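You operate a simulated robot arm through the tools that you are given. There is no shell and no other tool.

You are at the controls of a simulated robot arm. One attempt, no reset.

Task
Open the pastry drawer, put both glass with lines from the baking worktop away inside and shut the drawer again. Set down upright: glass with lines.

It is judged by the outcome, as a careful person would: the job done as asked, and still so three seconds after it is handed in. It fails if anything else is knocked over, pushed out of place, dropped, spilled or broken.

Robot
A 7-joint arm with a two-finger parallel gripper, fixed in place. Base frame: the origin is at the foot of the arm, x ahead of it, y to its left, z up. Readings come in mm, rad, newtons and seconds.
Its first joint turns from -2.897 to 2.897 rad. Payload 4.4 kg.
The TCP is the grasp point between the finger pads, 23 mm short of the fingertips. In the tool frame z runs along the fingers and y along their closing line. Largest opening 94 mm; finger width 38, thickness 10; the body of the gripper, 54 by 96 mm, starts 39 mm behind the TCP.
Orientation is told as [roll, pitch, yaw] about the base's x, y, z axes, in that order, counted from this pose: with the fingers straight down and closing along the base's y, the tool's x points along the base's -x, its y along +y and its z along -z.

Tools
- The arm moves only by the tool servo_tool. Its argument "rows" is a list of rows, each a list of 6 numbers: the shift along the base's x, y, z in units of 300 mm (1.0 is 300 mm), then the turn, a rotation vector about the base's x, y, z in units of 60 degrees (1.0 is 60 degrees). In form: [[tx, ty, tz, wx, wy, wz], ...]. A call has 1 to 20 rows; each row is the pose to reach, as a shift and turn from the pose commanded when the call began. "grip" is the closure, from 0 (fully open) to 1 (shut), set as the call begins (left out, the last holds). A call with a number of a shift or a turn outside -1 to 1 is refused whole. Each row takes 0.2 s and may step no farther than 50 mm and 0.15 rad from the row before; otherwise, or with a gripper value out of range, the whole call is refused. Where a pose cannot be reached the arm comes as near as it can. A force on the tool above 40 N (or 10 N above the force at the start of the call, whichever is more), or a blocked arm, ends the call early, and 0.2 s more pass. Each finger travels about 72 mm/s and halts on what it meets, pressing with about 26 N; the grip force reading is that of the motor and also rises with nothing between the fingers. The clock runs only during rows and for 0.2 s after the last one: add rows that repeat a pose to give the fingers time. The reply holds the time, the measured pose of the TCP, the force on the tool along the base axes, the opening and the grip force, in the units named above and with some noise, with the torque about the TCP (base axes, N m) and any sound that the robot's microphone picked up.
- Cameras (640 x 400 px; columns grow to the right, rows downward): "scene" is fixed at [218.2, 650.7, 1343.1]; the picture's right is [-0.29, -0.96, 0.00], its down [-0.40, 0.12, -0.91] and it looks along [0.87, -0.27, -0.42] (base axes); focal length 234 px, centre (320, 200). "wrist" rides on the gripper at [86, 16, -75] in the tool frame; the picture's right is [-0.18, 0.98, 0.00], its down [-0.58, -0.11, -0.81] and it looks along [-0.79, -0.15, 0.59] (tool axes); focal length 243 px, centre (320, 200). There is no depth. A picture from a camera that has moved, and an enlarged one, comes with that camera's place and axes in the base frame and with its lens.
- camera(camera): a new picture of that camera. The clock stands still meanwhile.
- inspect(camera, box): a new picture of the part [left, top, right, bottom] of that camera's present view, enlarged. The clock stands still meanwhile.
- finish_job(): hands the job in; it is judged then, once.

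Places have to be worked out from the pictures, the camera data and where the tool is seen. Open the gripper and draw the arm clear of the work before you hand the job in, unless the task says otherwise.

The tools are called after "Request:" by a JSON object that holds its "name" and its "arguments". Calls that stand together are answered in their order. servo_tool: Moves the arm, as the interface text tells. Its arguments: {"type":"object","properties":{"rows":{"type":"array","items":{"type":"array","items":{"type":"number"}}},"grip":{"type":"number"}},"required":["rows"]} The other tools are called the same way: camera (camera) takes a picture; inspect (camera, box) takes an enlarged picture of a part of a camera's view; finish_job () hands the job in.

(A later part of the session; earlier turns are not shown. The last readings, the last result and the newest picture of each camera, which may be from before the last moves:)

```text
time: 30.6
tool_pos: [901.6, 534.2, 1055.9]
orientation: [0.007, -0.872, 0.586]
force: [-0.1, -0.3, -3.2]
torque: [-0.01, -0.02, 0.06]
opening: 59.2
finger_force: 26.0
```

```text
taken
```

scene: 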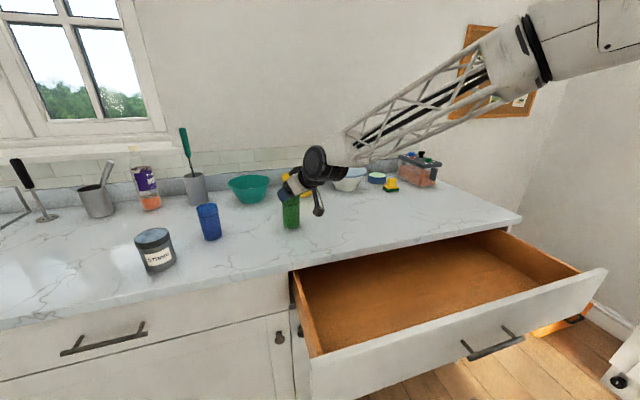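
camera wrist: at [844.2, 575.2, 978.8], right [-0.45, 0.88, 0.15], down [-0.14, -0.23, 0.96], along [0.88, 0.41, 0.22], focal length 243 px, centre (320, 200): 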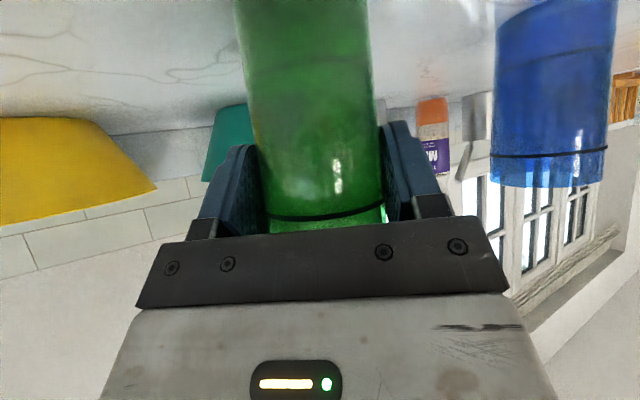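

It holds and stays upright. I bring it to a nearer clear spot on the counter, around (800,320).

Request:
{"name": "servo_tool", "arguments": {"rows": [[-0.055, -0.115, 0, 0, 0, -0.02], [-0.11, -0.23, 0, 0, 0, -0.04], [-0.17, -0.35, 0, 0, 0, -0.06], [-0.23, -0.47, 0, 0, 0, -0.08], [-0.285, -0.59, 0, 0, 0, -0.1], [-0.34, -0.714, 0, 0, 0, -0.1], [-0.34, -0.714, -0.06, 0, 0, -0.1], [-0.34, -0.714, -0.12, 0, 0, -0.1]]}}

Request:
{"name": "inspect", "arguments": {"camera": "scene", "box": [240, 130, 520, 300]}}

```text
time: 32.5
tool_pos: [800.0, 320.1, 1026.8]
orientation: [0.004, -0.88, 0.48]
force: [0.1, 1.0, 3.1]
torque: [0.08, -0.08, 0.0]
opening: 59.4
finger_force: 25.4
stopped in row 8: the force on the tool passed its limit at 63 N (the readings are from after the stop); the commanded pose is now the measured one
```

```text
2.29 times, centred on (380, 215) of scene
camera zoom: at [218.2, 650.7, 1343.1], right [-0.29, -0.96, 0.0], down [-0.4, 0.12, -0.91], along [0.87, -0.27, -0.42], focal length 536 px, centre (183, 166)
```

zoom: 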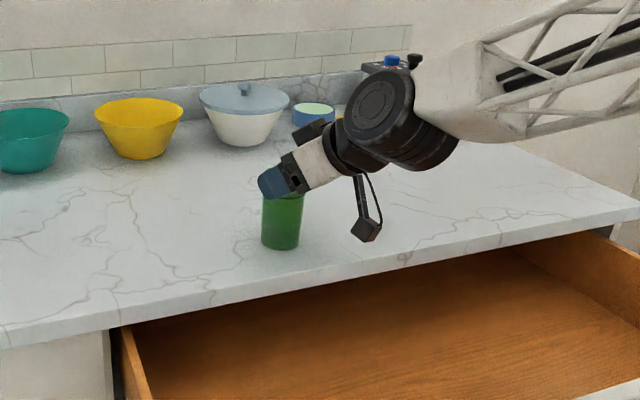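

The descent stopped early with a force spike at z=1027. I check how the glass sits in the grip.

Request:
{"name": "camera", "arguments": {"camera": "wrist"}}

Request:
{"name": "inspect", "arguments": {"camera": "scene", "box": [330, 170, 430, 250]}}

Request:
{"name": "camera", "arguments": {"camera": "scene"}}

```text
taken
camera wrist: at [693.6, 282.7, 1008.6], right [-0.35, 0.92, 0.15], down [-0.17, -0.22, 0.96], along [0.92, 0.32, 0.23], focal length 243 px, centre (320, 200)
```

wrist: 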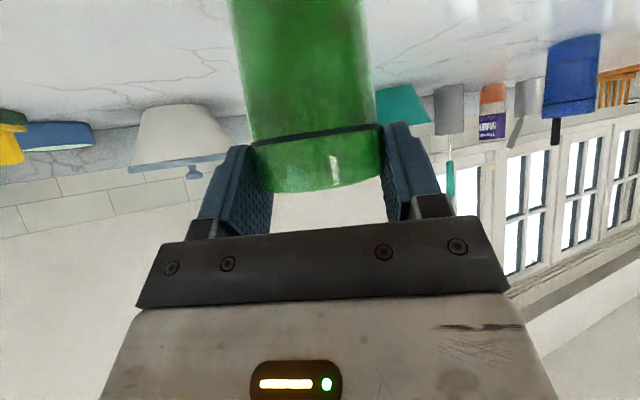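

```text
5.00 times, centred on (380, 210) of scene
camera zoom: at [218.2, 650.7, 1343.1], right [-0.29, -0.96, 0.0], down [-0.4, 0.12, -0.91], along [0.87, -0.27, -0.42], focal length 1172 px, centre (20, 150)
```

zoom: 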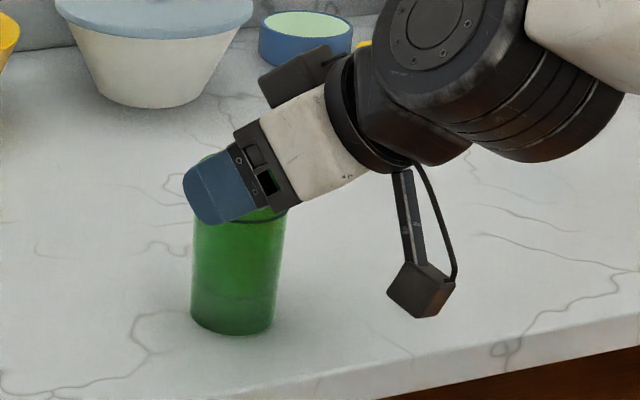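

```text
taken
```

scene: 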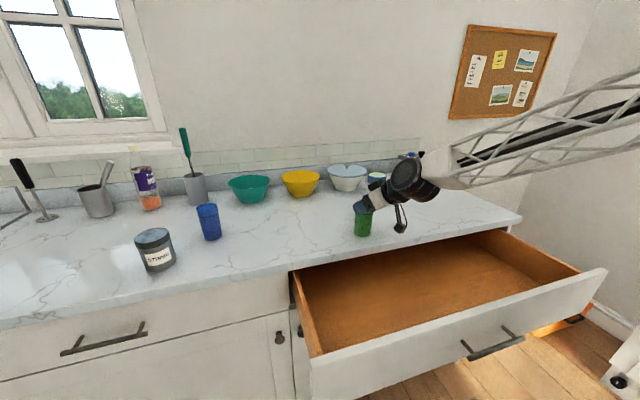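

The glass now rests on the counter at about (811,320), upright, but the fingers have slid ~30 mm up it, so the grip slipped during the lift. I release it here, to regrasp deeper with the tool vertical and lift more gently.

Request:
{"name": "servo_tool", "arguments": {"rows": [[0, 0, 0, 0, 0, 0], [0, 0, 0, 0, 0, 0], [0, 0, 0, 0, 0, 0], [0, 0, 0, 0, 0, 0]], "grip": 0}}

Request:
{"name": "camera", "arguments": {"camera": "wrist"}}

Request:
{"name": "inspect", "arguments": {"camera": "scene", "box": [330, 170, 430, 250]}}

```text
time: 33.5
tool_pos: [800.1, 320.6, 1026.8]
orientation: [0.005, -0.878, 0.483]
force: [0.1, 0.2, 0.2]
torque: [-0.01, -0.02, -0.02]
opening: 93.9
finger_force: 0.0
```

```text
taken
camera wrist: at [693.4, 282.7, 1008.3], right [-0.35, 0.92, 0.15], down [-0.17, -0.22, 0.96], along [0.92, 0.32, 0.23], focal length 243 px, centre (320, 200)
```

wrist: 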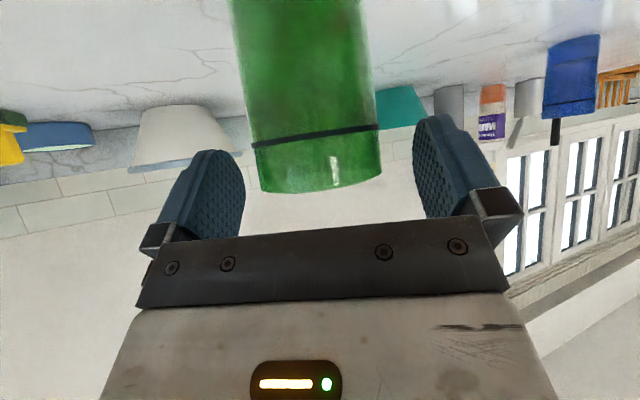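

```text
5.00 times, centred on (380, 210) of scene
camera zoom: at [218.2, 650.7, 1343.1], right [-0.29, -0.96, 0.0], down [-0.4, 0.12, -0.91], along [0.87, -0.27, -0.42], focal length 1172 px, centre (20, 150)
```

zoom: 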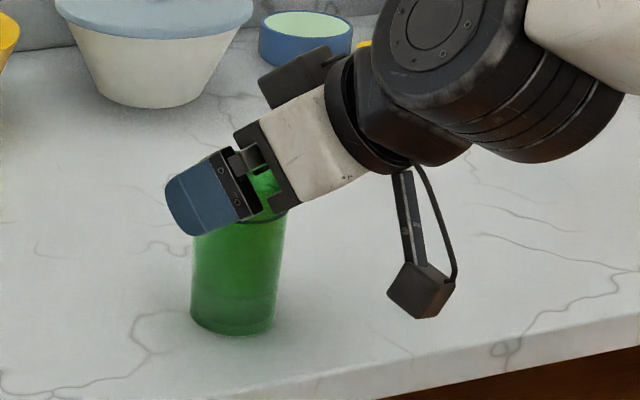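

The glass stands steady on its own. I back out along the tool axis.

Request:
{"name": "servo_tool", "arguments": {"rows": [[-0.057, -0.03, 0.053, 0, 0, 0], [-0.114, -0.06, 0.106, 0, 0, 0], [-0.17, -0.09, 0.16, 0, 0, 0], [-0.25, -0.13, 0.27, 0, 0, 0], [-0.25, -0.13, 0.38, 0, 0, 0]]}}

Request:
{"name": "servo_tool", "arguments": {"rows": [[0, 0, 0.02, -0.061, 0.116, 0], [0, 0, 0.04, -0.122, 0.232, 0], [0, 0, 0.06, -0.183, 0.348, 0], [0, 0, 0.06, -0.244, 0.464, 0], [0, 0, 0.06, -0.305, 0.58, 0], [0, 0, 0.06, -0.366, 0.696, 0], [0, 0, 0.06, -0.39, 0.742, 0]]}}

Request:
{"name": "camera", "arguments": {"camera": "wrist"}}

Request:
{"name": "inspect", "arguments": {"camera": "scene", "box": [330, 170, 430, 250]}}

```text
time: 34.7
tool_pos: [724.8, 282.4, 1138.9]
orientation: [0.006, -0.878, 0.479]
force: [-0.5, -0.3, -0.4]
torque: [0.01, 0.0, 0.03]
opening: 94.0
finger_force: 0.1
```

```text
time: 36.3
tool_pos: [724.8, 282.5, 1157.9]
orientation: [0.003, 0.002, 0.482]
force: [0.0, 0.6, 0.7]
torque: [-0.01, 0.01, 0.0]
opening: 93.9
finger_force: 0.1
```

```text
taken
camera wrist: at [641.5, 256.2, 1233.8], right [-0.29, 0.96, 0.0], down [0.57, 0.17, 0.81], along [0.77, 0.24, -0.59], focal length 243 px, centre (320, 200)
```

wrist: 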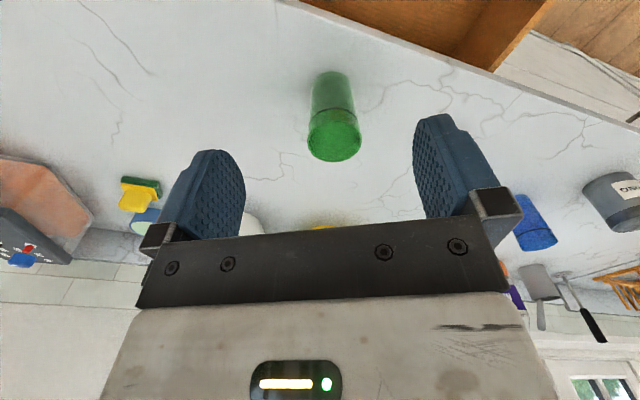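

```text
5.00 times, centred on (380, 210) of scene
camera zoom: at [218.2, 650.7, 1343.1], right [-0.29, -0.96, 0.0], down [-0.4, 0.12, -0.91], along [0.87, -0.27, -0.42], focal length 1172 px, centre (20, 150)
```

zoom: 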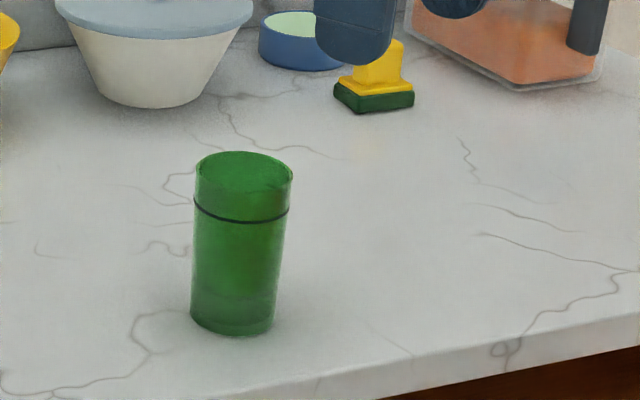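

Glass is upright at (809.5,322), rim z≈1020. I move directly over it with the tool vertical and lower to TCP z≈990, fingers either side.

Request:
{"name": "servo_tool", "arguments": {"rows": [[0.1, 0.045, -0.05, 0, 0, 0], [0.2, 0.09, -0.1, 0, 0, 0], [0.282, 0.132, -0.15, 0, 0, 0], [0.282, 0.132, -0.193, 0, 0, 0]]}}

Request:
{"name": "camera", "arguments": {"camera": "wrist"}}

Request:
{"name": "inspect", "arguments": {"camera": "scene", "box": [310, 130, 450, 250]}}

```text
time: 37.3
tool_pos: [810.6, 320.2, 1100.9]
orientation: [0.004, -0.001, 0.483]
force: [0.0, -0.6, -0.8]
torque: [-0.01, 0.0, 0.03]
opening: 93.8
finger_force: 0.2
```

```text
taken
camera wrist: at [726.8, 295.6, 1176.0], right [-0.29, 0.96, 0.0], down [0.57, 0.17, 0.81], along [0.77, 0.24, -0.59], focal length 243 px, centre (320, 200)
```

wrist: 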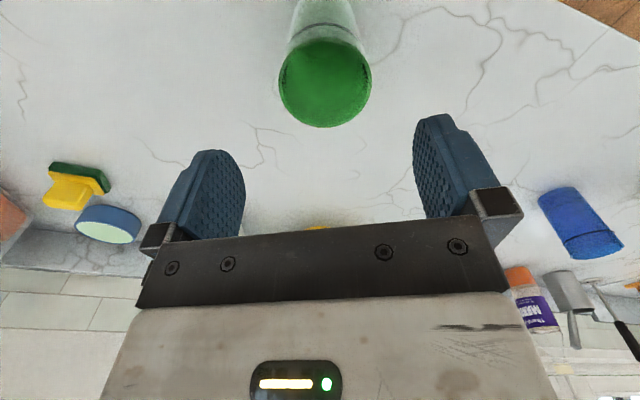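

```text
3.33 times, centred on (380, 190) of scene
camera zoom: at [218.2, 650.7, 1343.1], right [-0.29, -0.96, 0.0], down [-0.4, 0.12, -0.91], along [0.87, -0.27, -0.42], focal length 782 px, centre (120, 233)
```

zoom: 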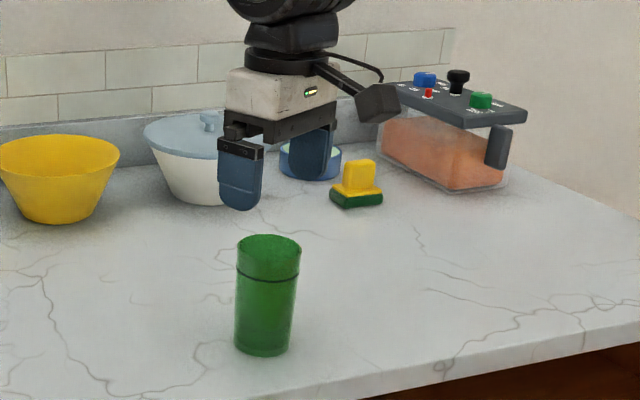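

The rim projects to about (807,323), within a few mm of the tool. I descend straight down.

Request:
{"name": "servo_tool", "arguments": {"rows": [[-0.007, 0.003, -0.1, 0, 0, 0], [-0.007, 0.003, -0.2, 0, 0, 0], [-0.007, 0.003, -0.29, 0, 0, 0], [-0.007, 0.003, -0.34, 0, 0, 0], [-0.007, 0.003, -0.368, 0, 0, 0]]}}

Request:
{"name": "inspect", "arguments": {"camera": "scene", "box": [310, 130, 450, 250]}}

Request:
{"name": "camera", "arguments": {"camera": "wrist"}}

```text
time: 38.5
tool_pos: [807.8, 320.6, 991.1]
orientation: [0.004, 0.001, 0.481]
force: [-0.9, 0.4, 0.2]
torque: [-0.01, 0.02, -0.02]
opening: 93.9
finger_force: 0.1
```

```text
3.33 times, centred on (380, 190) of scene
camera zoom: at [218.2, 650.7, 1343.1], right [-0.29, -0.96, 0.0], down [-0.4, 0.12, -0.91], along [0.87, -0.27, -0.42], focal length 782 px, centre (120, 233)
```

zoom: 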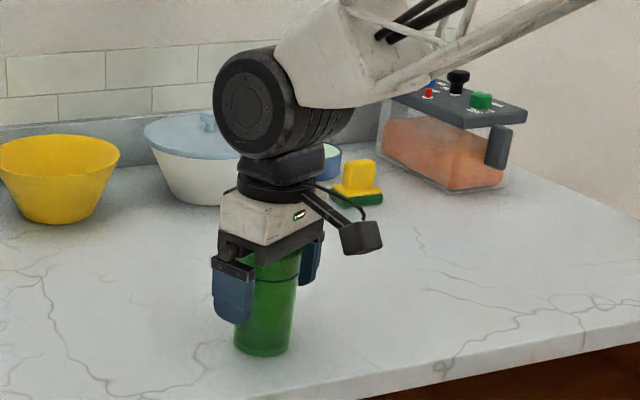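

```text
taken
camera wrist: at [723.5, 296.3, 1065.1], right [-0.29, 0.96, 0.0], down [0.57, 0.17, 0.81], along [0.77, 0.24, -0.59], focal length 243 px, centre (320, 200)
```

wrist: 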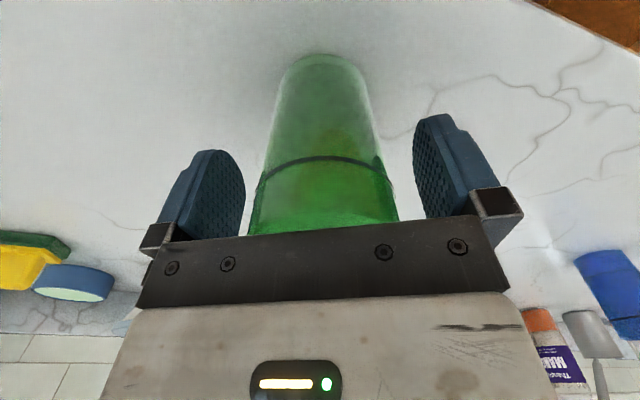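

Centred. I close, wait for full grip, then raise gently.

Request:
{"name": "servo_tool", "arguments": {"rows": [[0, 0, 0, 0, 0, 0], [0, 0, 0, 0, 0, 0], [0, 0, 0, 0, 0, 0], [0, 0, 0, 0, 0, 0], [0, 0, 0, 0, 0, 0]], "grip": 1}}

Request:
{"name": "servo_tool", "arguments": {"rows": [[0, 0, 0.01, 0, 0, 0], [0, 0, 0.03, 0, 0, 0], [0, 0, 0.05, 0, 0, 0], [0, 0, 0.07, 0, 0, 0], [0, 0, 0.09, 0, 0, 0], [0, 0, 0.1, 0, 0, 0], [0, 0, 0.1, 0, 0, 0]]}}

Request:
{"name": "inspect", "arguments": {"camera": "scene", "box": [310, 130, 450, 250]}}

Request:
{"name": "camera", "arguments": {"camera": "wrist"}}

```text
time: 39.7
tool_pos: [807.7, 321.4, 989.6]
orientation: [0.002, -0.001, 0.481]
force: [-0.7, 0.1, 1.2]
torque: [0.0, -0.01, 0.0]
opening: 59.0
finger_force: 26.6
```

```text
time: 41.3
tool_pos: [807.1, 322.3, 1020.7]
orientation: [0.004, 0.0, 0.481]
force: [-0.3, 0.1, -1.0]
torque: [0.02, 0.01, -0.02]
opening: 59.0
finger_force: 26.0
```

```text
3.33 times, centred on (380, 190) of scene
camera zoom: at [218.2, 650.7, 1343.1], right [-0.29, -0.96, 0.0], down [-0.4, 0.12, -0.91], along [0.87, -0.27, -0.42], focal length 782 px, centre (120, 233)
```

zoom: 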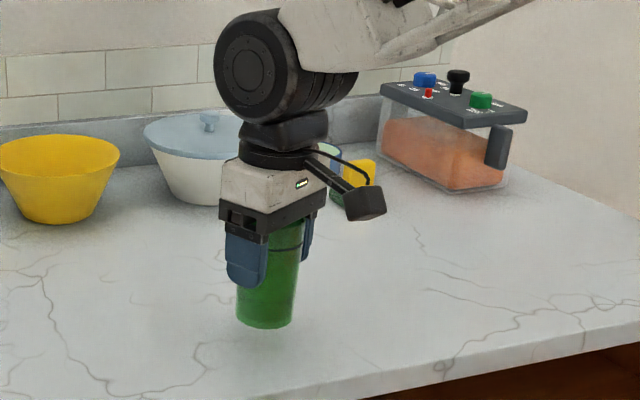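

```text
taken
camera wrist: at [723.9, 296.8, 1095.4], right [-0.29, 0.96, 0.0], down [0.57, 0.17, 0.81], along [0.77, 0.24, -0.59], focal length 243 px, centre (320, 200)
```

wrist: 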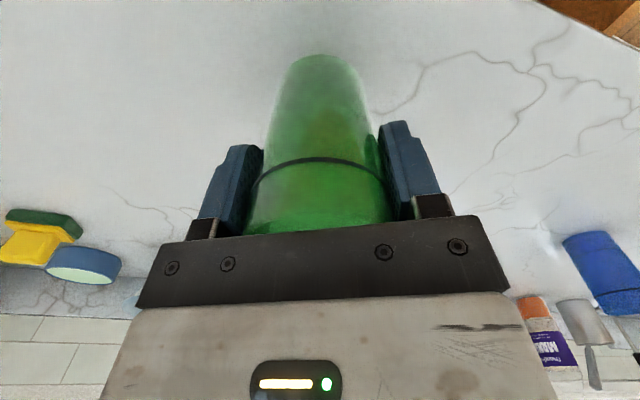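

The green glass is now properly lifted with no slip. I raise it a bit more and carry it over the open drawer to (620,330).

Request:
{"name": "servo_tool", "arguments": {"rows": [[0, 0, 0.05, 0, 0, 0], [0, 0, 0.1, 0, 0, 0], [0, 0, 0.15, 0, 0, 0], [-0.03, 0, 0.17, 0, 0, 0], [-0.1, 0.005, 0.17, 0, 0, 0], [-0.18, 0.01, 0.17, 0, 0, 0], [-0.26, 0.015, 0.17, 0, 0, 0], [-0.34, 0.02, 0.17, 0, 0, 0], [-0.42, 0.025, 0.17, 0, 0, 0], [-0.5, 0.03, 0.17, 0, 0, 0], [-0.57, 0.03, 0.17, 0, 0, 0], [-0.61, 0.03, 0.17, 0, 0, 0], [-0.625, 0.03, 0.17, 0, 0, 0]]}}

Request:
{"name": "camera", "arguments": {"camera": "scene"}}

Request:
{"name": "camera", "arguments": {"camera": "wrist"}}

```text
time: 44.1
tool_pos: [620.0, 331.7, 1071.4]
orientation: [0.002, -0.001, 0.481]
force: [-0.3, -0.5, -1.7]
torque: [0.01, 0.02, 0.03]
opening: 58.9
finger_force: 26.2
```

```text
taken
```

scene: 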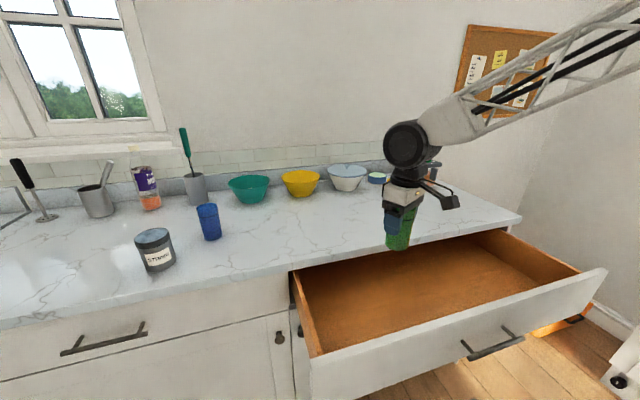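

```text
taken
camera wrist: at [536.6, 305.3, 1146.8], right [-0.29, 0.96, 0.0], down [0.57, 0.17, 0.81], along [0.77, 0.24, -0.59], focal length 243 px, centre (320, 200)
```

wrist: 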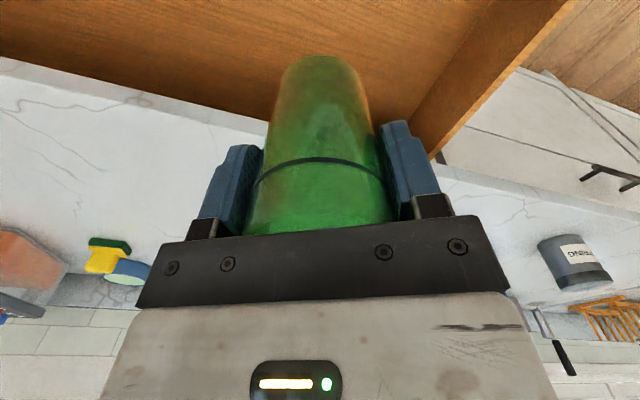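

Grip steady. I lower into the drawer in steps, first to TCP z≈875.

Request:
{"name": "servo_tool", "arguments": {"rows": [[0, 0, -0.05, 0, 0, 0], [0, 0, -0.13, 0, 0, 0], [0, 0, -0.21, 0, 0, 0], [0, 0, -0.29, 0, 0, 0], [0, 0, -0.37, 0, 0, 0], [0, 0, -0.45, 0, 0, 0], [0, 0, -0.53, 0, 0, 0], [0, 0, -0.6, 0, 0, 0], [0, 0, -0.64, 0, 0, 0], [0, 0, -0.655, 0, 0, 0]]}}

Request:
{"name": "inspect", "arguments": {"camera": "scene", "box": [280, 180, 520, 360]}}

Request:
{"name": "camera", "arguments": {"camera": "wrist"}}

```text
time: 46.3
tool_pos: [619.4, 330.3, 874.9]
orientation: [0.004, 0.001, 0.482]
force: [-0.1, 1.0, -0.9]
torque: [0.01, 0.02, -0.03]
opening: 58.8
finger_force: 26.2
```

```text
2.22 times, centred on (400, 270) of scene
camera zoom: at [218.2, 650.7, 1343.1], right [-0.29, -0.96, 0.0], down [-0.4, 0.12, -0.91], along [0.87, -0.27, -0.42], focal length 521 px, centre (142, 44)
```

zoom: 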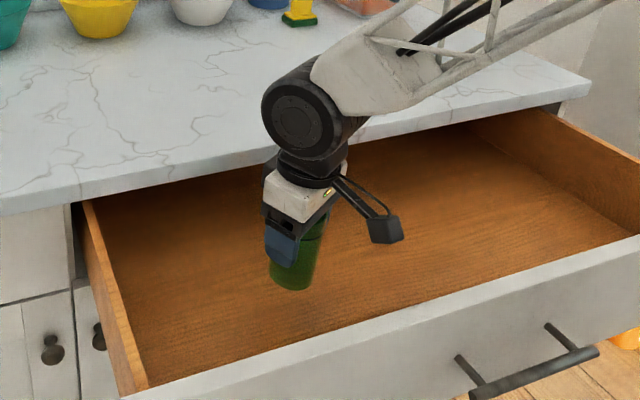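

```text
taken
camera wrist: at [536.5, 305.3, 950.0], right [-0.29, 0.96, 0.0], down [0.57, 0.17, 0.81], along [0.77, 0.24, -0.59], focal length 243 px, centre (320, 200)
```

wrist: 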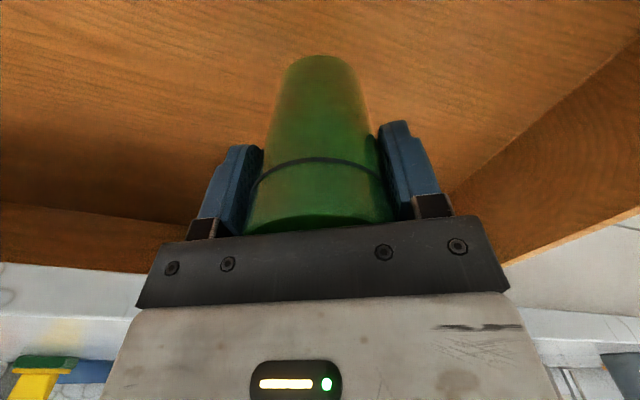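

Clear all round. I lower slowly to contact.

Request:
{"name": "servo_tool", "arguments": {"rows": [[0, 0, -0.03, 0, 0, 0], [0, 0, -0.06, 0, 0, 0], [0, 0, -0.08, 0, 0, 0], [0, 0, -0.09, 0, 0, 0], [0, 0, -0.1, 0, 0, 0], [0, 0, -0.105, 0, 0, 0], [0, 0, -0.11, 0, 0, 0], [0, 0, -0.115, 0, 0, 0], [0, 0, -0.12, 0, 0, 0]]}}

```text
time: 48.3
tool_pos: [620.7, 331.1, 838.4]
orientation: [0.004, 0.001, 0.48]
force: [-0.4, 0.3, -2.7]
torque: [0.0, 0.01, 0.0]
opening: 59.3
finger_force: 26.4
```

No contact yet. I continue with finer steps.

Request:
{"name": "servo_tool", "arguments": {"rows": [[0, 0, -0.005, 0, 0, 0], [0, 0, -0.01, 0, 0, 0], [0, 0, -0.015, 0, 0, 0], [0, 0, -0.02, 0, 0, 0]]}}

Request:
{"name": "camera", "arguments": {"camera": "wrist"}}

Request:
{"name": "inspect", "arguments": {"camera": "scene", "box": [340, 220, 460, 320]}}

```text
time: 49.3
tool_pos: [620.1, 331.4, 832.1]
orientation: [0.003, 0.002, 0.481]
force: [-0.1, 0.6, -1.6]
torque: [-0.01, -0.01, 0.03]
opening: 59.0
finger_force: 26.0
```

```text
taken
camera wrist: at [536.3, 305.5, 907.8], right [-0.29, 0.96, 0.0], down [0.57, 0.17, 0.81], along [0.77, 0.24, -0.59], focal length 243 px, centre (320, 200)
```

wrist: 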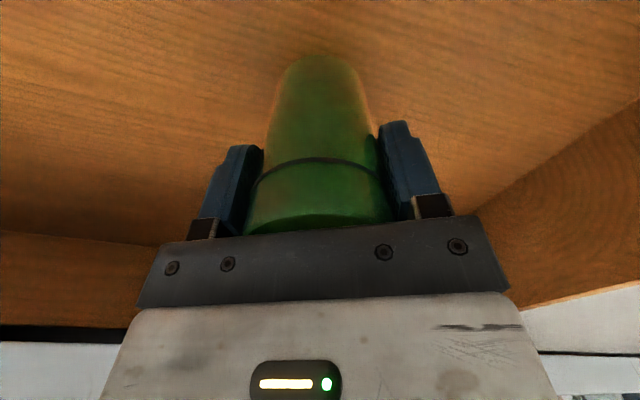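

```text
4.00 times, centred on (400, 270) of scene
camera zoom: at [218.2, 650.7, 1343.1], right [-0.29, -0.96, 0.0], down [-0.4, 0.12, -0.91], along [0.87, -0.27, -0.42], focal length 938 px, centre (0, -80)
```

zoom: 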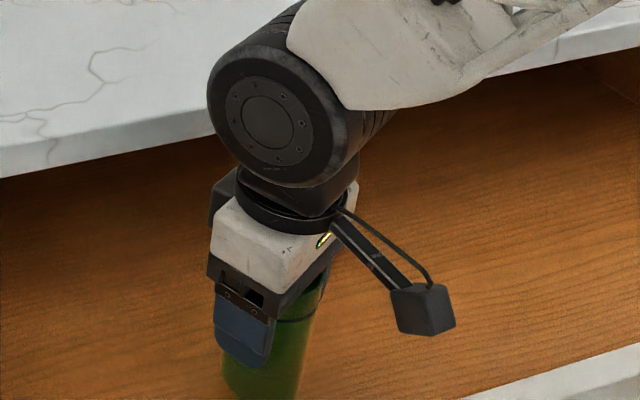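

Still hanging free. I continue down in 1.5 mm steps.

Request:
{"name": "servo_tool", "arguments": {"rows": [[0, 0, -0.006, 0, 0, 0], [0, 0, -0.012, 0, 0, 0], [0, 0, -0.018, 0, 0, 0], [0, 0, -0.024, 0, 0, 0], [0, 0, -0.03, 0, 0, 0]]}}

```text
time: 50.5
tool_pos: [621.0, 332.4, 823.6]
orientation: [0.004, -0.001, 0.481]
force: [-0.2, 0.5, -1.2]
torque: [-0.01, -0.01, 0.01]
opening: 58.9
finger_force: 26.2
```

Still no contact at base z≈748. I keep going carefully.

Request:
{"name": "servo_tool", "arguments": {"rows": [[0, 0, -0.006, 0, 0, 0], [0, 0, -0.012, 0, 0, 0], [0, 0, -0.018, 0, 0, 0], [0, 0, -0.024, 0, 0, 0], [0, 0, -0.03, 0, 0, 0], [0, 0, -0.036, 0, 0, 0]]}}

Request:
{"name": "inspect", "arguments": {"camera": "scene", "box": [340, 240, 460, 340]}}

Request:
{"name": "inspect", "arguments": {"camera": "wrist", "box": [200, 0, 460, 160]}}

```text
time: 51.9
tool_pos: [620.6, 331.5, 813.9]
orientation: [0.005, -0.003, 0.482]
force: [-1.6, -1.6, 8.7]
torque: [-0.32, 0.01, -0.07]
opening: 59.0
finger_force: 25.6
```

```text
4.00 times, centred on (400, 290) of scene
camera zoom: at [218.2, 650.7, 1343.1], right [-0.29, -0.96, 0.0], down [-0.4, 0.12, -0.91], along [0.87, -0.27, -0.42], focal length 938 px, centre (0, -160)
```

zoom: 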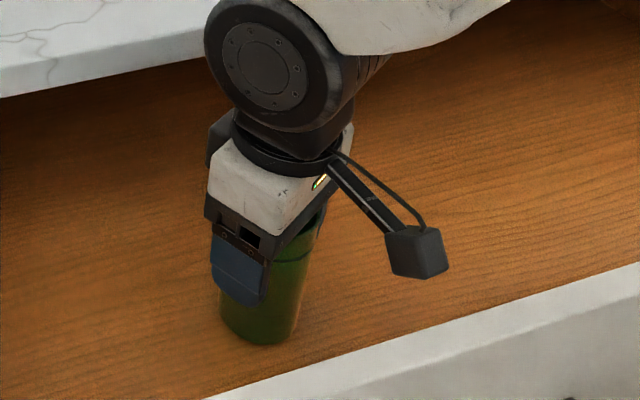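

```text
2.46 times, centred on (330, 80) of wrist
camera zoom: at [536.9, 305.3, 889.0], right [-0.29, 0.96, 0.0], down [0.57, 0.17, 0.81], along [0.77, 0.24, -0.59], focal length 597 px, centre (295, 495)
```

zoom: 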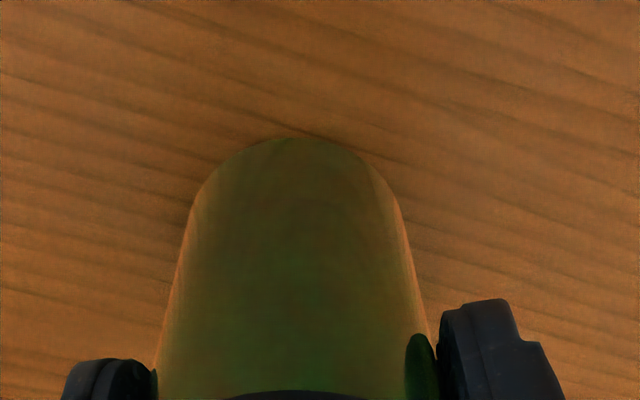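

Contact made (+8.7 N) at TCP z≈814, so the drawer floor is at ≈739. I release and let it settle.

Request:
{"name": "servo_tool", "arguments": {"rows": [[0, 0, 0.003, 0, 0, 0], [0, 0, 0.003, 0, 0, 0], [0, 0, 0.003, 0, 0, 0], [0, 0, 0.003, 0, 0, 0]], "grip": 0}}

Request:
{"name": "camera", "arguments": {"camera": "wrist"}}

```text
time: 52.9
tool_pos: [619.9, 330.9, 814.6]
orientation: [0.003, 0.001, 0.481]
force: [-0.1, 0.0, -0.1]
torque: [0.02, 0.04, 0.03]
opening: 94.0
finger_force: 0.1
```

```text
taken
camera wrist: at [536.5, 305.3, 889.4], right [-0.29, 0.96, 0.0], down [0.57, 0.17, 0.81], along [0.77, 0.24, -0.59], focal length 243 px, centre (320, 200)
```

wrist: 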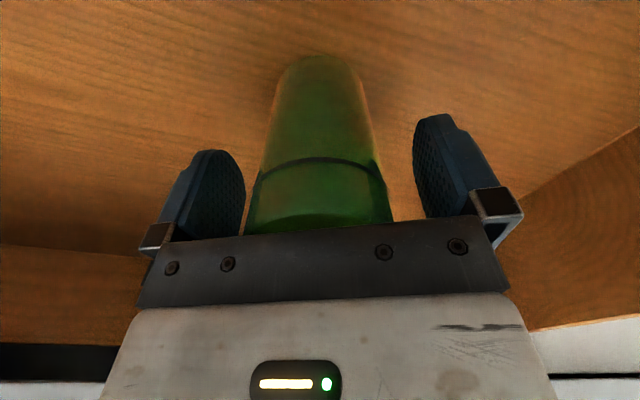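

Released cleanly. I raise straight up out of the drawer.

Request:
{"name": "servo_tool", "arguments": {"rows": [[0, 0, 0.05, 0, 0, 0], [0, 0, 0.15, 0, 0, 0], [0, 0, 0.3, 0, 0, 0], [0, 0, 0.45, 0, 0, 0], [0, 0, 0.6, 0, 0, 0], [0, 0, 0.75, 0, 0, 0], [0, 0, 0.9, 0, 0, 0], [0, 0, 1.0, 0, 0, 0]]}}

Request:
{"name": "camera", "arguments": {"camera": "scene"}}

Request:
{"name": "camera", "arguments": {"camera": "wrist"}}

```text
time: 54.7
tool_pos: [620.6, 330.5, 1114.0]
orientation: [0.005, 0.001, 0.483]
force: [0.7, 0.4, -0.5]
torque: [-0.02, 0.0, 0.03]
opening: 94.0
finger_force: 0.0
```

```text
taken
```

scene: 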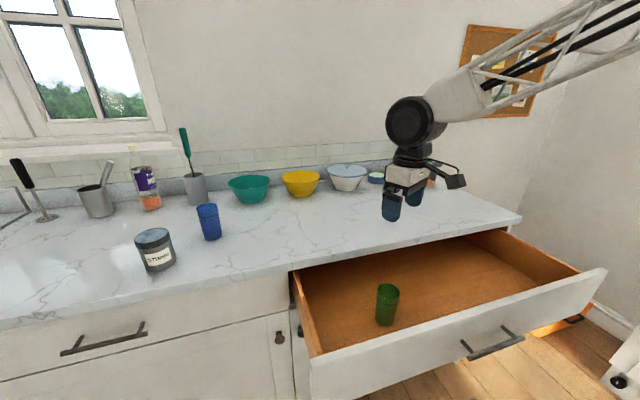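

```text
taken
camera wrist: at [536.7, 304.7, 1188.7], right [-0.29, 0.96, 0.0], down [0.57, 0.17, 0.81], along [0.77, 0.24, -0.59], focal length 243 px, centre (320, 200)
```

wrist: 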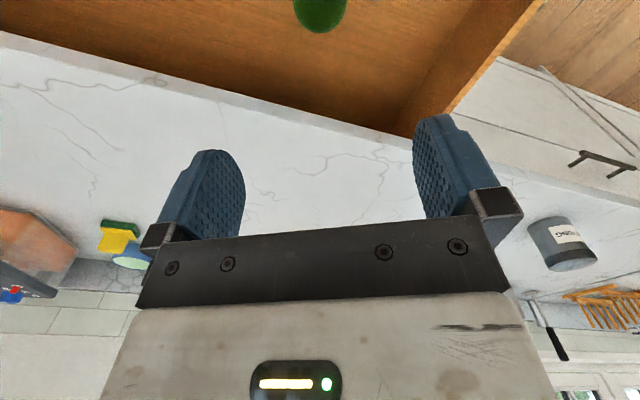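

The green glass stands upright in the drawer. Now I swing toward the blue glass at (935,793), facing bearing 40°.

Request:
{"name": "servo_tool", "arguments": {"rows": [[0.03, 0.12, 0.02, 0, 0, 0.03], [0.06, 0.24, 0.04, 0, 0, 0.06], [0.09, 0.36, 0.05, 0, 0, 0.09], [0.125, 0.48, 0.05, 0, 0, 0.12], [0.155, 0.6, 0.05, 0, 0, 0.15], [0.19, 0.72, 0.05, 0, 0, 0.18], [0.22, 0.84, 0.05, 0, 0, 0.211]]}}

Request:
{"name": "servo_tool", "arguments": {"rows": [[0, 0, 0, 0.084, -0.099, 0], [0, 0, 0, 0.168, -0.198, 0], [0, 0, 0, 0.252, -0.297, 0], [0, 0, 0, 0.336, -0.396, 0], [0, 0, 0, 0.42, -0.495, 0], [0, 0, 0, 0.504, -0.594, 0], [0, 0, 0, 0.588, -0.693, 0], [0, 0, 0, 0.647, -0.763, 0]]}}

Request:
{"name": "camera", "arguments": {"camera": "wrist"}}

Request:
{"name": "camera", "arguments": {"camera": "scene"}}

```text
time: 56.3
tool_pos: [684.9, 583.3, 1129.3]
orientation: [0.003, -0.003, 0.703]
force: [0.7, -0.2, 0.5]
torque: [0.0, -0.04, 0.01]
opening: 93.9
finger_force: 0.0
```

```text
time: 58.1
tool_pos: [685.5, 582.9, 1134.7]
orientation: [0.005, -1.054, 0.702]
force: [-1.3, -1.0, 10.3]
torque: [-0.39, 0.4, -0.03]
opening: 93.8
finger_force: 0.1
```

```text
taken
camera wrist: at [594.8, 526.6, 1096.5], right [-0.57, 0.81, 0.16], down [-0.24, -0.35, 0.9], along [0.79, 0.47, 0.4], focal length 243 px, centre (320, 200)
```

wrist: 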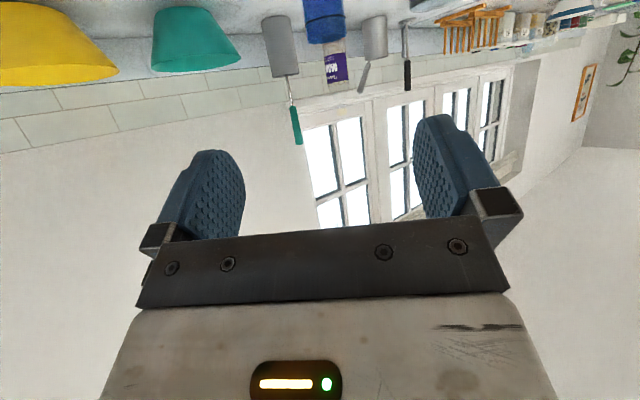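

```text
taken
```

scene: 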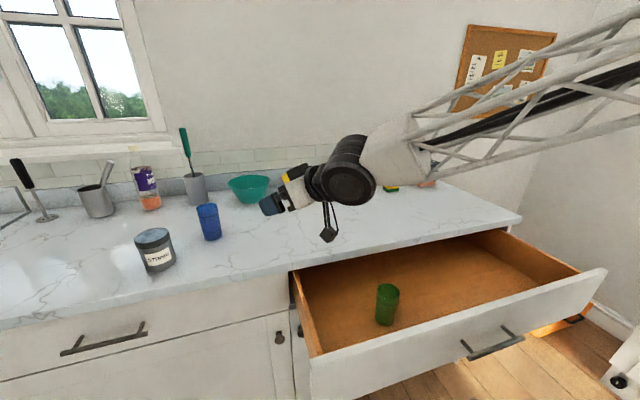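

The 60° tilt is reached. I extend to the pre-grasp point about 100 mm from the blue glass.

Request:
{"name": "servo_tool", "arguments": {"rows": [[0.08, 0.07, -0.04, 0, 0, 0], [0.16, 0.14, -0.08, 0, 0, 0], [0.24, 0.205, -0.125, 0, 0, 0], [0.33, 0.275, -0.17, 0, 0, 0], [0.41, 0.345, -0.215, 0, 0, 0], [0.5, 0.42, -0.26, 0, 0, 0], [0.585, 0.49, -0.307, 0, 0, 0]]}}

Request:
{"name": "camera", "arguments": {"camera": "wrist"}}

Request:
{"name": "inspect", "arguments": {"camera": "scene", "box": [120, 150, 360, 300]}}

```text
time: 59.7
tool_pos: [862.3, 729.7, 1036.8]
orientation: [0.003, -1.049, 0.704]
force: [0.4, 0.3, 0.4]
torque: [-0.02, 0.02, 0.02]
opening: 93.9
finger_force: 0.0
```

```text
taken
camera wrist: at [770.6, 672.1, 999.5], right [-0.57, 0.81, 0.16], down [-0.24, -0.35, 0.91], along [0.79, 0.48, 0.39], focal length 243 px, centre (320, 200)
```

wrist: 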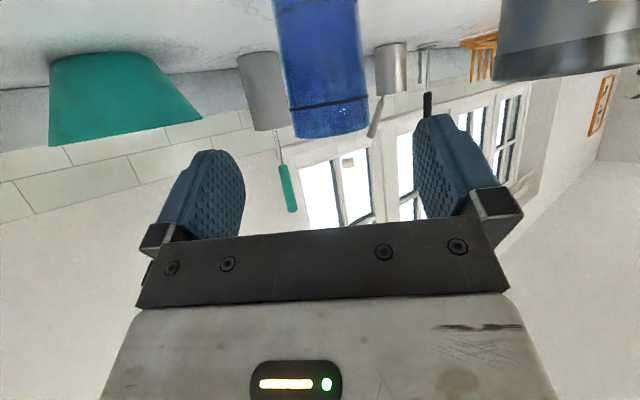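

```text
2.67 times, centred on (240, 225) of scene
camera zoom: at [218.2, 650.7, 1343.1], right [-0.29, -0.96, 0.0], down [-0.4, 0.12, -0.91], along [0.87, -0.27, -0.42], focal length 625 px, centre (533, 133)
```

zoom: 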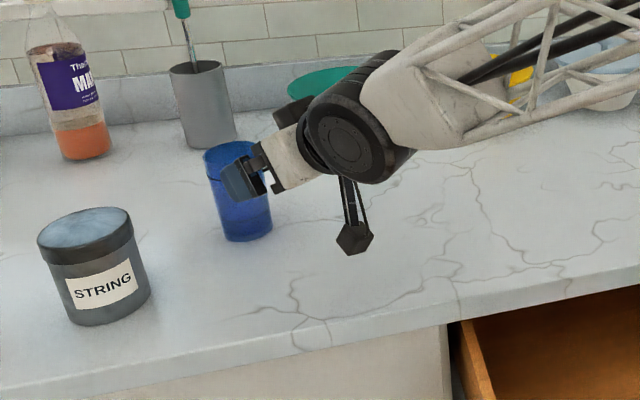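

Reach is fine and the blue glass is centred. I slide in to straddle it at TCP z≈988.

Request:
{"name": "servo_tool", "arguments": {"rows": [[0.044, 0.038, -0.033, 0, 0, 0], [0.088, 0.076, -0.066, 0, 0, 0], [0.132, 0.114, -0.099, 0, 0, 0], [0.176, 0.152, -0.132, 0, 0, 0], [0.22, 0.19, -0.163, 0, 0, 0]]}}

Request:
{"name": "camera", "arguments": {"camera": "wrist"}}

Request:
{"name": "inspect", "arguments": {"camera": "scene", "box": [120, 150, 360, 300]}}

```text
time: 60.9
tool_pos: [928.2, 787.1, 986.7]
orientation: [0.003, -1.047, 0.703]
force: [-0.1, -0.3, -0.2]
torque: [0.03, 0.02, 0.04]
opening: 93.7
finger_force: 0.0
```

```text
taken
camera wrist: at [835.8, 730.1, 949.5], right [-0.57, 0.81, 0.16], down [-0.24, -0.35, 0.91], along [0.79, 0.48, 0.39], focal length 243 px, centre (320, 200)
```

wrist: 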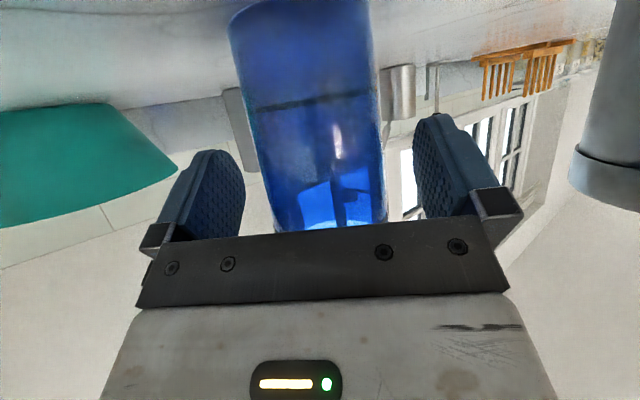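

```text
2.67 times, centred on (240, 225) of scene
camera zoom: at [218.2, 650.7, 1343.1], right [-0.29, -0.96, 0.0], down [-0.4, 0.12, -0.91], along [0.87, -0.27, -0.42], focal length 625 px, centre (533, 133)
```

zoom: 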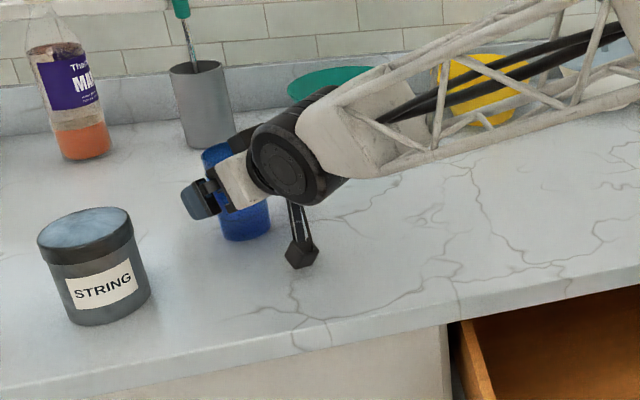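

Nicely centred. I close on it and let the grip settle.

Request:
{"name": "servo_tool", "arguments": {"rows": [[0, 0, 0, 0, 0, 0], [0, 0, 0, 0, 0, 0], [0, 0, 0, 0, 0, 0], [0, 0, 0, 0, 0, 0], [0, 0, 0, 0, 0, 0]], "grip": 1}}

Request:
{"name": "servo_tool", "arguments": {"rows": [[0, 0, 0.01, 0, 0, 0], [0, 0, 0.02, 0, 0, 0], [0, 0, 0.03, 0, 0, 0], [0, 0, 0.04, 0, 0, 0], [0, 0, 0.05, 0, 0, 0], [0, 0, 0.06, 0, 0, 0], [0, 0, 0.07, 0, 0, 0]]}}

Request:
{"name": "camera", "arguments": {"camera": "wrist"}}

Request:
{"name": "inspect", "arguments": {"camera": "scene", "box": [120, 150, 360, 300]}}

```text
time: 62.1
tool_pos: [927.9, 787.9, 986.0]
orientation: [0.003, -1.049, 0.703]
force: [0.0, 0.6, 0.1]
torque: [-0.04, -0.04, 0.0]
opening: 55.7
finger_force: 25.9
```

```text
time: 63.7
tool_pos: [928.0, 787.9, 1009.6]
orientation: [0.005, -1.047, 0.704]
force: [-0.9, 1.1, -3.2]
torque: [-0.01, 0.03, 0.0]
opening: 55.6
finger_force: 26.3
```

```text
taken
camera wrist: at [835.6, 729.6, 971.8], right [-0.57, 0.81, 0.16], down [-0.24, -0.35, 0.91], along [0.79, 0.48, 0.39], focal length 243 px, centre (320, 200)
```

wrist: 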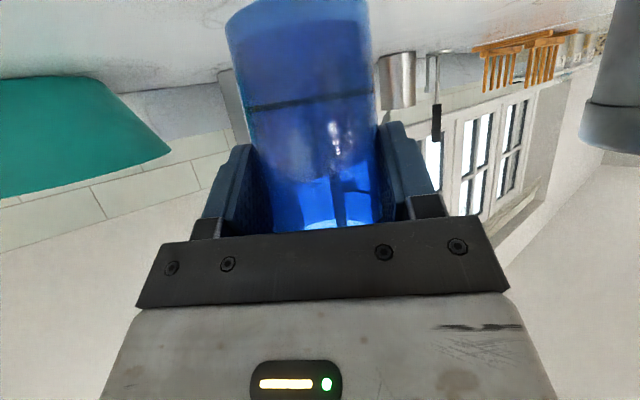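

```text
2.67 times, centred on (240, 225) of scene
camera zoom: at [218.2, 650.7, 1343.1], right [-0.29, -0.96, 0.0], down [-0.4, 0.12, -0.91], along [0.87, -0.27, -0.42], focal length 625 px, centre (533, 133)
```

zoom: 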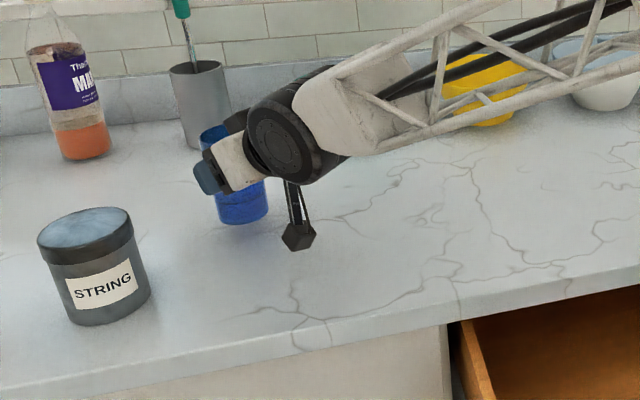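

The blue glass is up with no slip. I carry it slowly and low over the clear counter toward the near side.

Request:
{"name": "servo_tool", "arguments": {"rows": [[0, 0, 0.015, 0, 0, 0], [0, 0, 0.033, 0, 0, 0], [-0.01, -0.04, 0.033, 0, 0, -0.005], [-0.02, -0.1, 0.033, 0, 0, -0.01], [-0.035, -0.17, 0.033, 0, 0, -0.02], [-0.05, -0.24, 0.033, 0, 0, -0.03], [-0.065, -0.31, 0.033, 0, 0, -0.045], [-0.08, -0.38, 0.033, 0, 0, -0.055], [-0.095, -0.45, 0.033, 0, 0, -0.065], [-0.11, -0.52, 0.033, 0, 0, -0.075], [-0.12, -0.58, 0.033, 0, 0, -0.085], [-0.127, -0.627, 0.033, 0, 0, -0.095]]}}

Request:
{"name": "camera", "arguments": {"camera": "wrist"}}

Request:
{"name": "camera", "arguments": {"camera": "scene"}}

```text
time: 66.3
tool_pos: [889.1, 598.3, 1018.5]
orientation: [0.003, -1.05, 0.603]
force: [0.0, -0.4, -2.0]
torque: [0.01, -0.02, 0.02]
opening: 55.6
finger_force: 25.6
```

```text
taken
camera wrist: at [792.0, 550.7, 981.6], right [-0.48, 0.86, 0.16], down [-0.27, -0.32, 0.91], along [0.83, 0.4, 0.39], focal length 243 px, centre (320, 200)
```

wrist: 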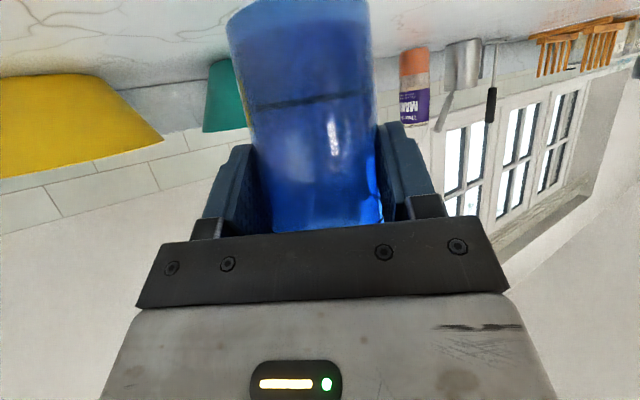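

```text
taken
```

scene: 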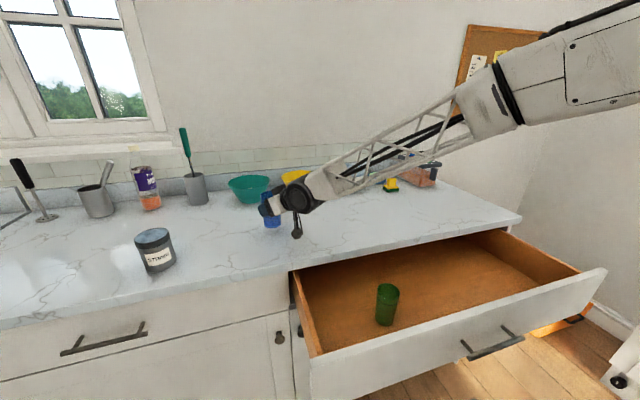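

Held steady. Next leg: to about (868,440).

Request:
{"name": "servo_tool", "arguments": {"rows": [[-0.005, -0.03, 0, 0, 0, -0.01], [-0.013, -0.09, 0, 0, 0, -0.02], [-0.022, -0.16, 0, 0, 0, -0.03], [-0.03, -0.23, 0, 0, 0, -0.04], [-0.04, -0.3, 0, 0, 0, -0.05], [-0.05, -0.37, 0, 0, 0, -0.06], [-0.06, -0.44, 0, 0, 0, -0.075], [-0.066, -0.49, 0, 0, 0, -0.085], [-0.07, -0.52, 0, 0, 0, -0.095]]}}

```text
time: 68.3
tool_pos: [867.6, 442.5, 1018.0]
orientation: [0.006, -1.048, 0.504]
force: [0.6, -0.4, -1.7]
torque: [-0.03, 0.02, 0.04]
opening: 55.6
finger_force: 26.2
```

Pose is exact. I move slightly nearer, then lower toward the counter (expected contact at TCP z≈986).

Request:
{"name": "servo_tool", "arguments": {"rows": [[-0.02, -0.03, 0, 0, 0, 0], [-0.06, -0.08, 0, 0, 0, 0], [-0.09, -0.12, 0, 0, 0, 0], [-0.1, -0.14, 0, 0, 0, 0], [-0.1, -0.14, -0.02, 0, 0, 0], [-0.1, -0.14, -0.04, 0, 0, 0], [-0.1, -0.14, -0.06, 0, 0, 0], [-0.1, -0.14, -0.08, 0, 0, 0], [-0.1, -0.14, -0.09, 0, 0, 0]]}}

Request:
{"name": "camera", "arguments": {"camera": "wrist"}}

Request:
{"name": "inspect", "arguments": {"camera": "scene", "box": [240, 150, 440, 275]}}

```text
time: 70.3
tool_pos: [838.1, 401.3, 991.8]
orientation: [0.003, -1.046, 0.502]
force: [0.5, 0.1, -1.4]
torque: [0.0, 0.02, 0.02]
opening: 55.3
finger_force: 25.6
```

```text
taken
camera wrist: at [736.6, 363.6, 954.7], right [-0.4, 0.9, 0.16], down [-0.3, -0.3, 0.91], along [0.87, 0.31, 0.39], focal length 243 px, centre (320, 200)
```

wrist: 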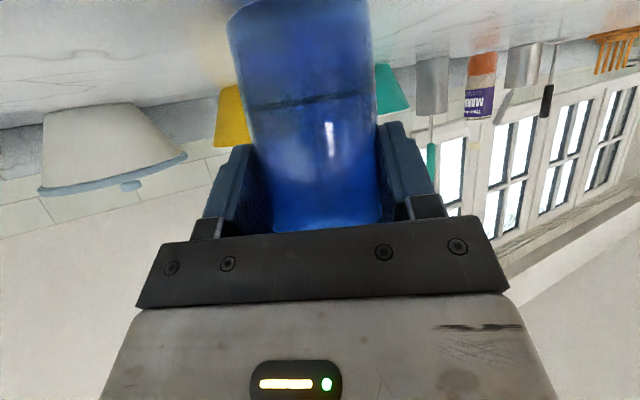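

```text
3.20 times, centred on (340, 212) of scene
camera zoom: at [218.2, 650.7, 1343.1], right [-0.29, -0.96, 0.0], down [-0.4, 0.12, -0.91], along [0.87, -0.27, -0.42], focal length 750 px, centre (256, 160)
```

zoom: 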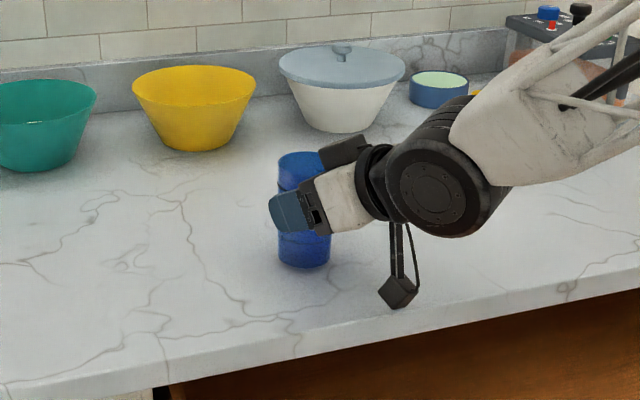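

Still level; a few mm remain. I lower in 1 mm steps to touch down.

Request:
{"name": "servo_tool", "arguments": {"rows": [[0, 0, -0.004, 0, 0, 0], [0, 0, -0.008, 0, 0, 0], [0, 0, -0.012, 0, 0, 0], [0, 0, -0.015, 0, 0, 0], [0, 0, -0.018, 0, 0, 0]]}}

```text
time: 71.5
tool_pos: [839.9, 401.1, 986.7]
orientation: [0.004, -1.049, 0.504]
force: [-2.1, -1.5, 7.9]
torque: [-0.34, -0.02, -0.11]
opening: 55.2
finger_force: 25.9
```

Touchdown (+7.9 N at z≈987). I release.

Request:
{"name": "servo_tool", "arguments": {"rows": [[0, 0, 0.003, 0, 0, 0], [0, 0, 0.003, 0, 0, 0], [0, 0, 0.003, 0, 0, 0], [0, 0, 0.003, 0, 0, 0]], "grip": 0}}

Request:
{"name": "servo_tool", "arguments": {"rows": [[-0.05, -0.027, 0.033, 0, 0, 0], [-0.1, -0.055, 0.066, 0, 0, 0], [-0.15, -0.082, 0.099, 0, 0, 0], [-0.2, -0.11, 0.132, 0, 0, 0], [-0.253, -0.139, 0.167, 0, 0, 0]]}}

Request:
{"name": "camera", "arguments": {"camera": "wrist"}}

Request:
{"name": "inspect", "arguments": {"camera": "scene", "box": [240, 150, 440, 275]}}

```text
time: 72.5
tool_pos: [839.2, 400.6, 986.8]
orientation: [0.003, -1.048, 0.504]
force: [0.4, -0.5, -0.3]
torque: [0.02, 0.02, 0.03]
opening: 93.8
finger_force: 0.1
```

```text
time: 73.7
tool_pos: [761.8, 358.2, 1036.9]
orientation: [0.006, -1.048, 0.502]
force: [0.1, -0.7, -0.1]
torque: [0.0, 0.01, 0.01]
opening: 93.9
finger_force: 0.0
```

```text
taken
camera wrist: at [660.7, 321.4, 1000.2], right [-0.4, 0.9, 0.16], down [-0.3, -0.3, 0.91], along [0.87, 0.31, 0.39], focal length 243 px, centre (320, 200)
```

wrist: 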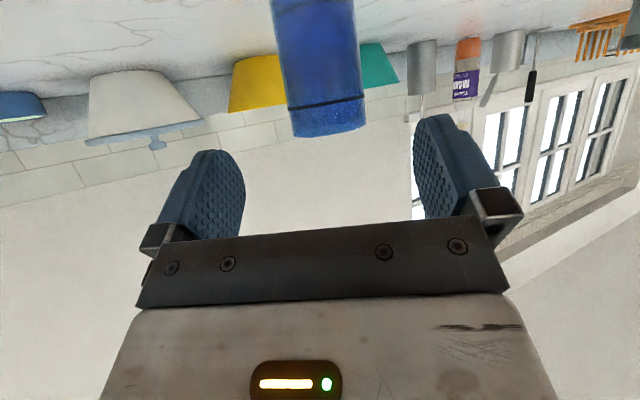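

```text
3.20 times, centred on (340, 212) of scene
camera zoom: at [218.2, 650.7, 1343.1], right [-0.29, -0.96, 0.0], down [-0.4, 0.12, -0.91], along [0.87, -0.27, -0.42], focal length 750 px, centre (256, 160)
```

zoom: 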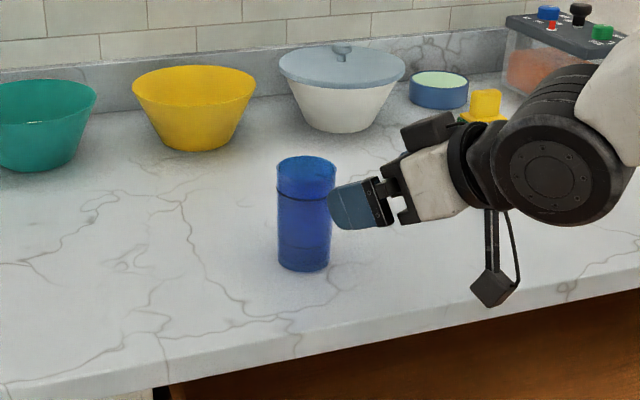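

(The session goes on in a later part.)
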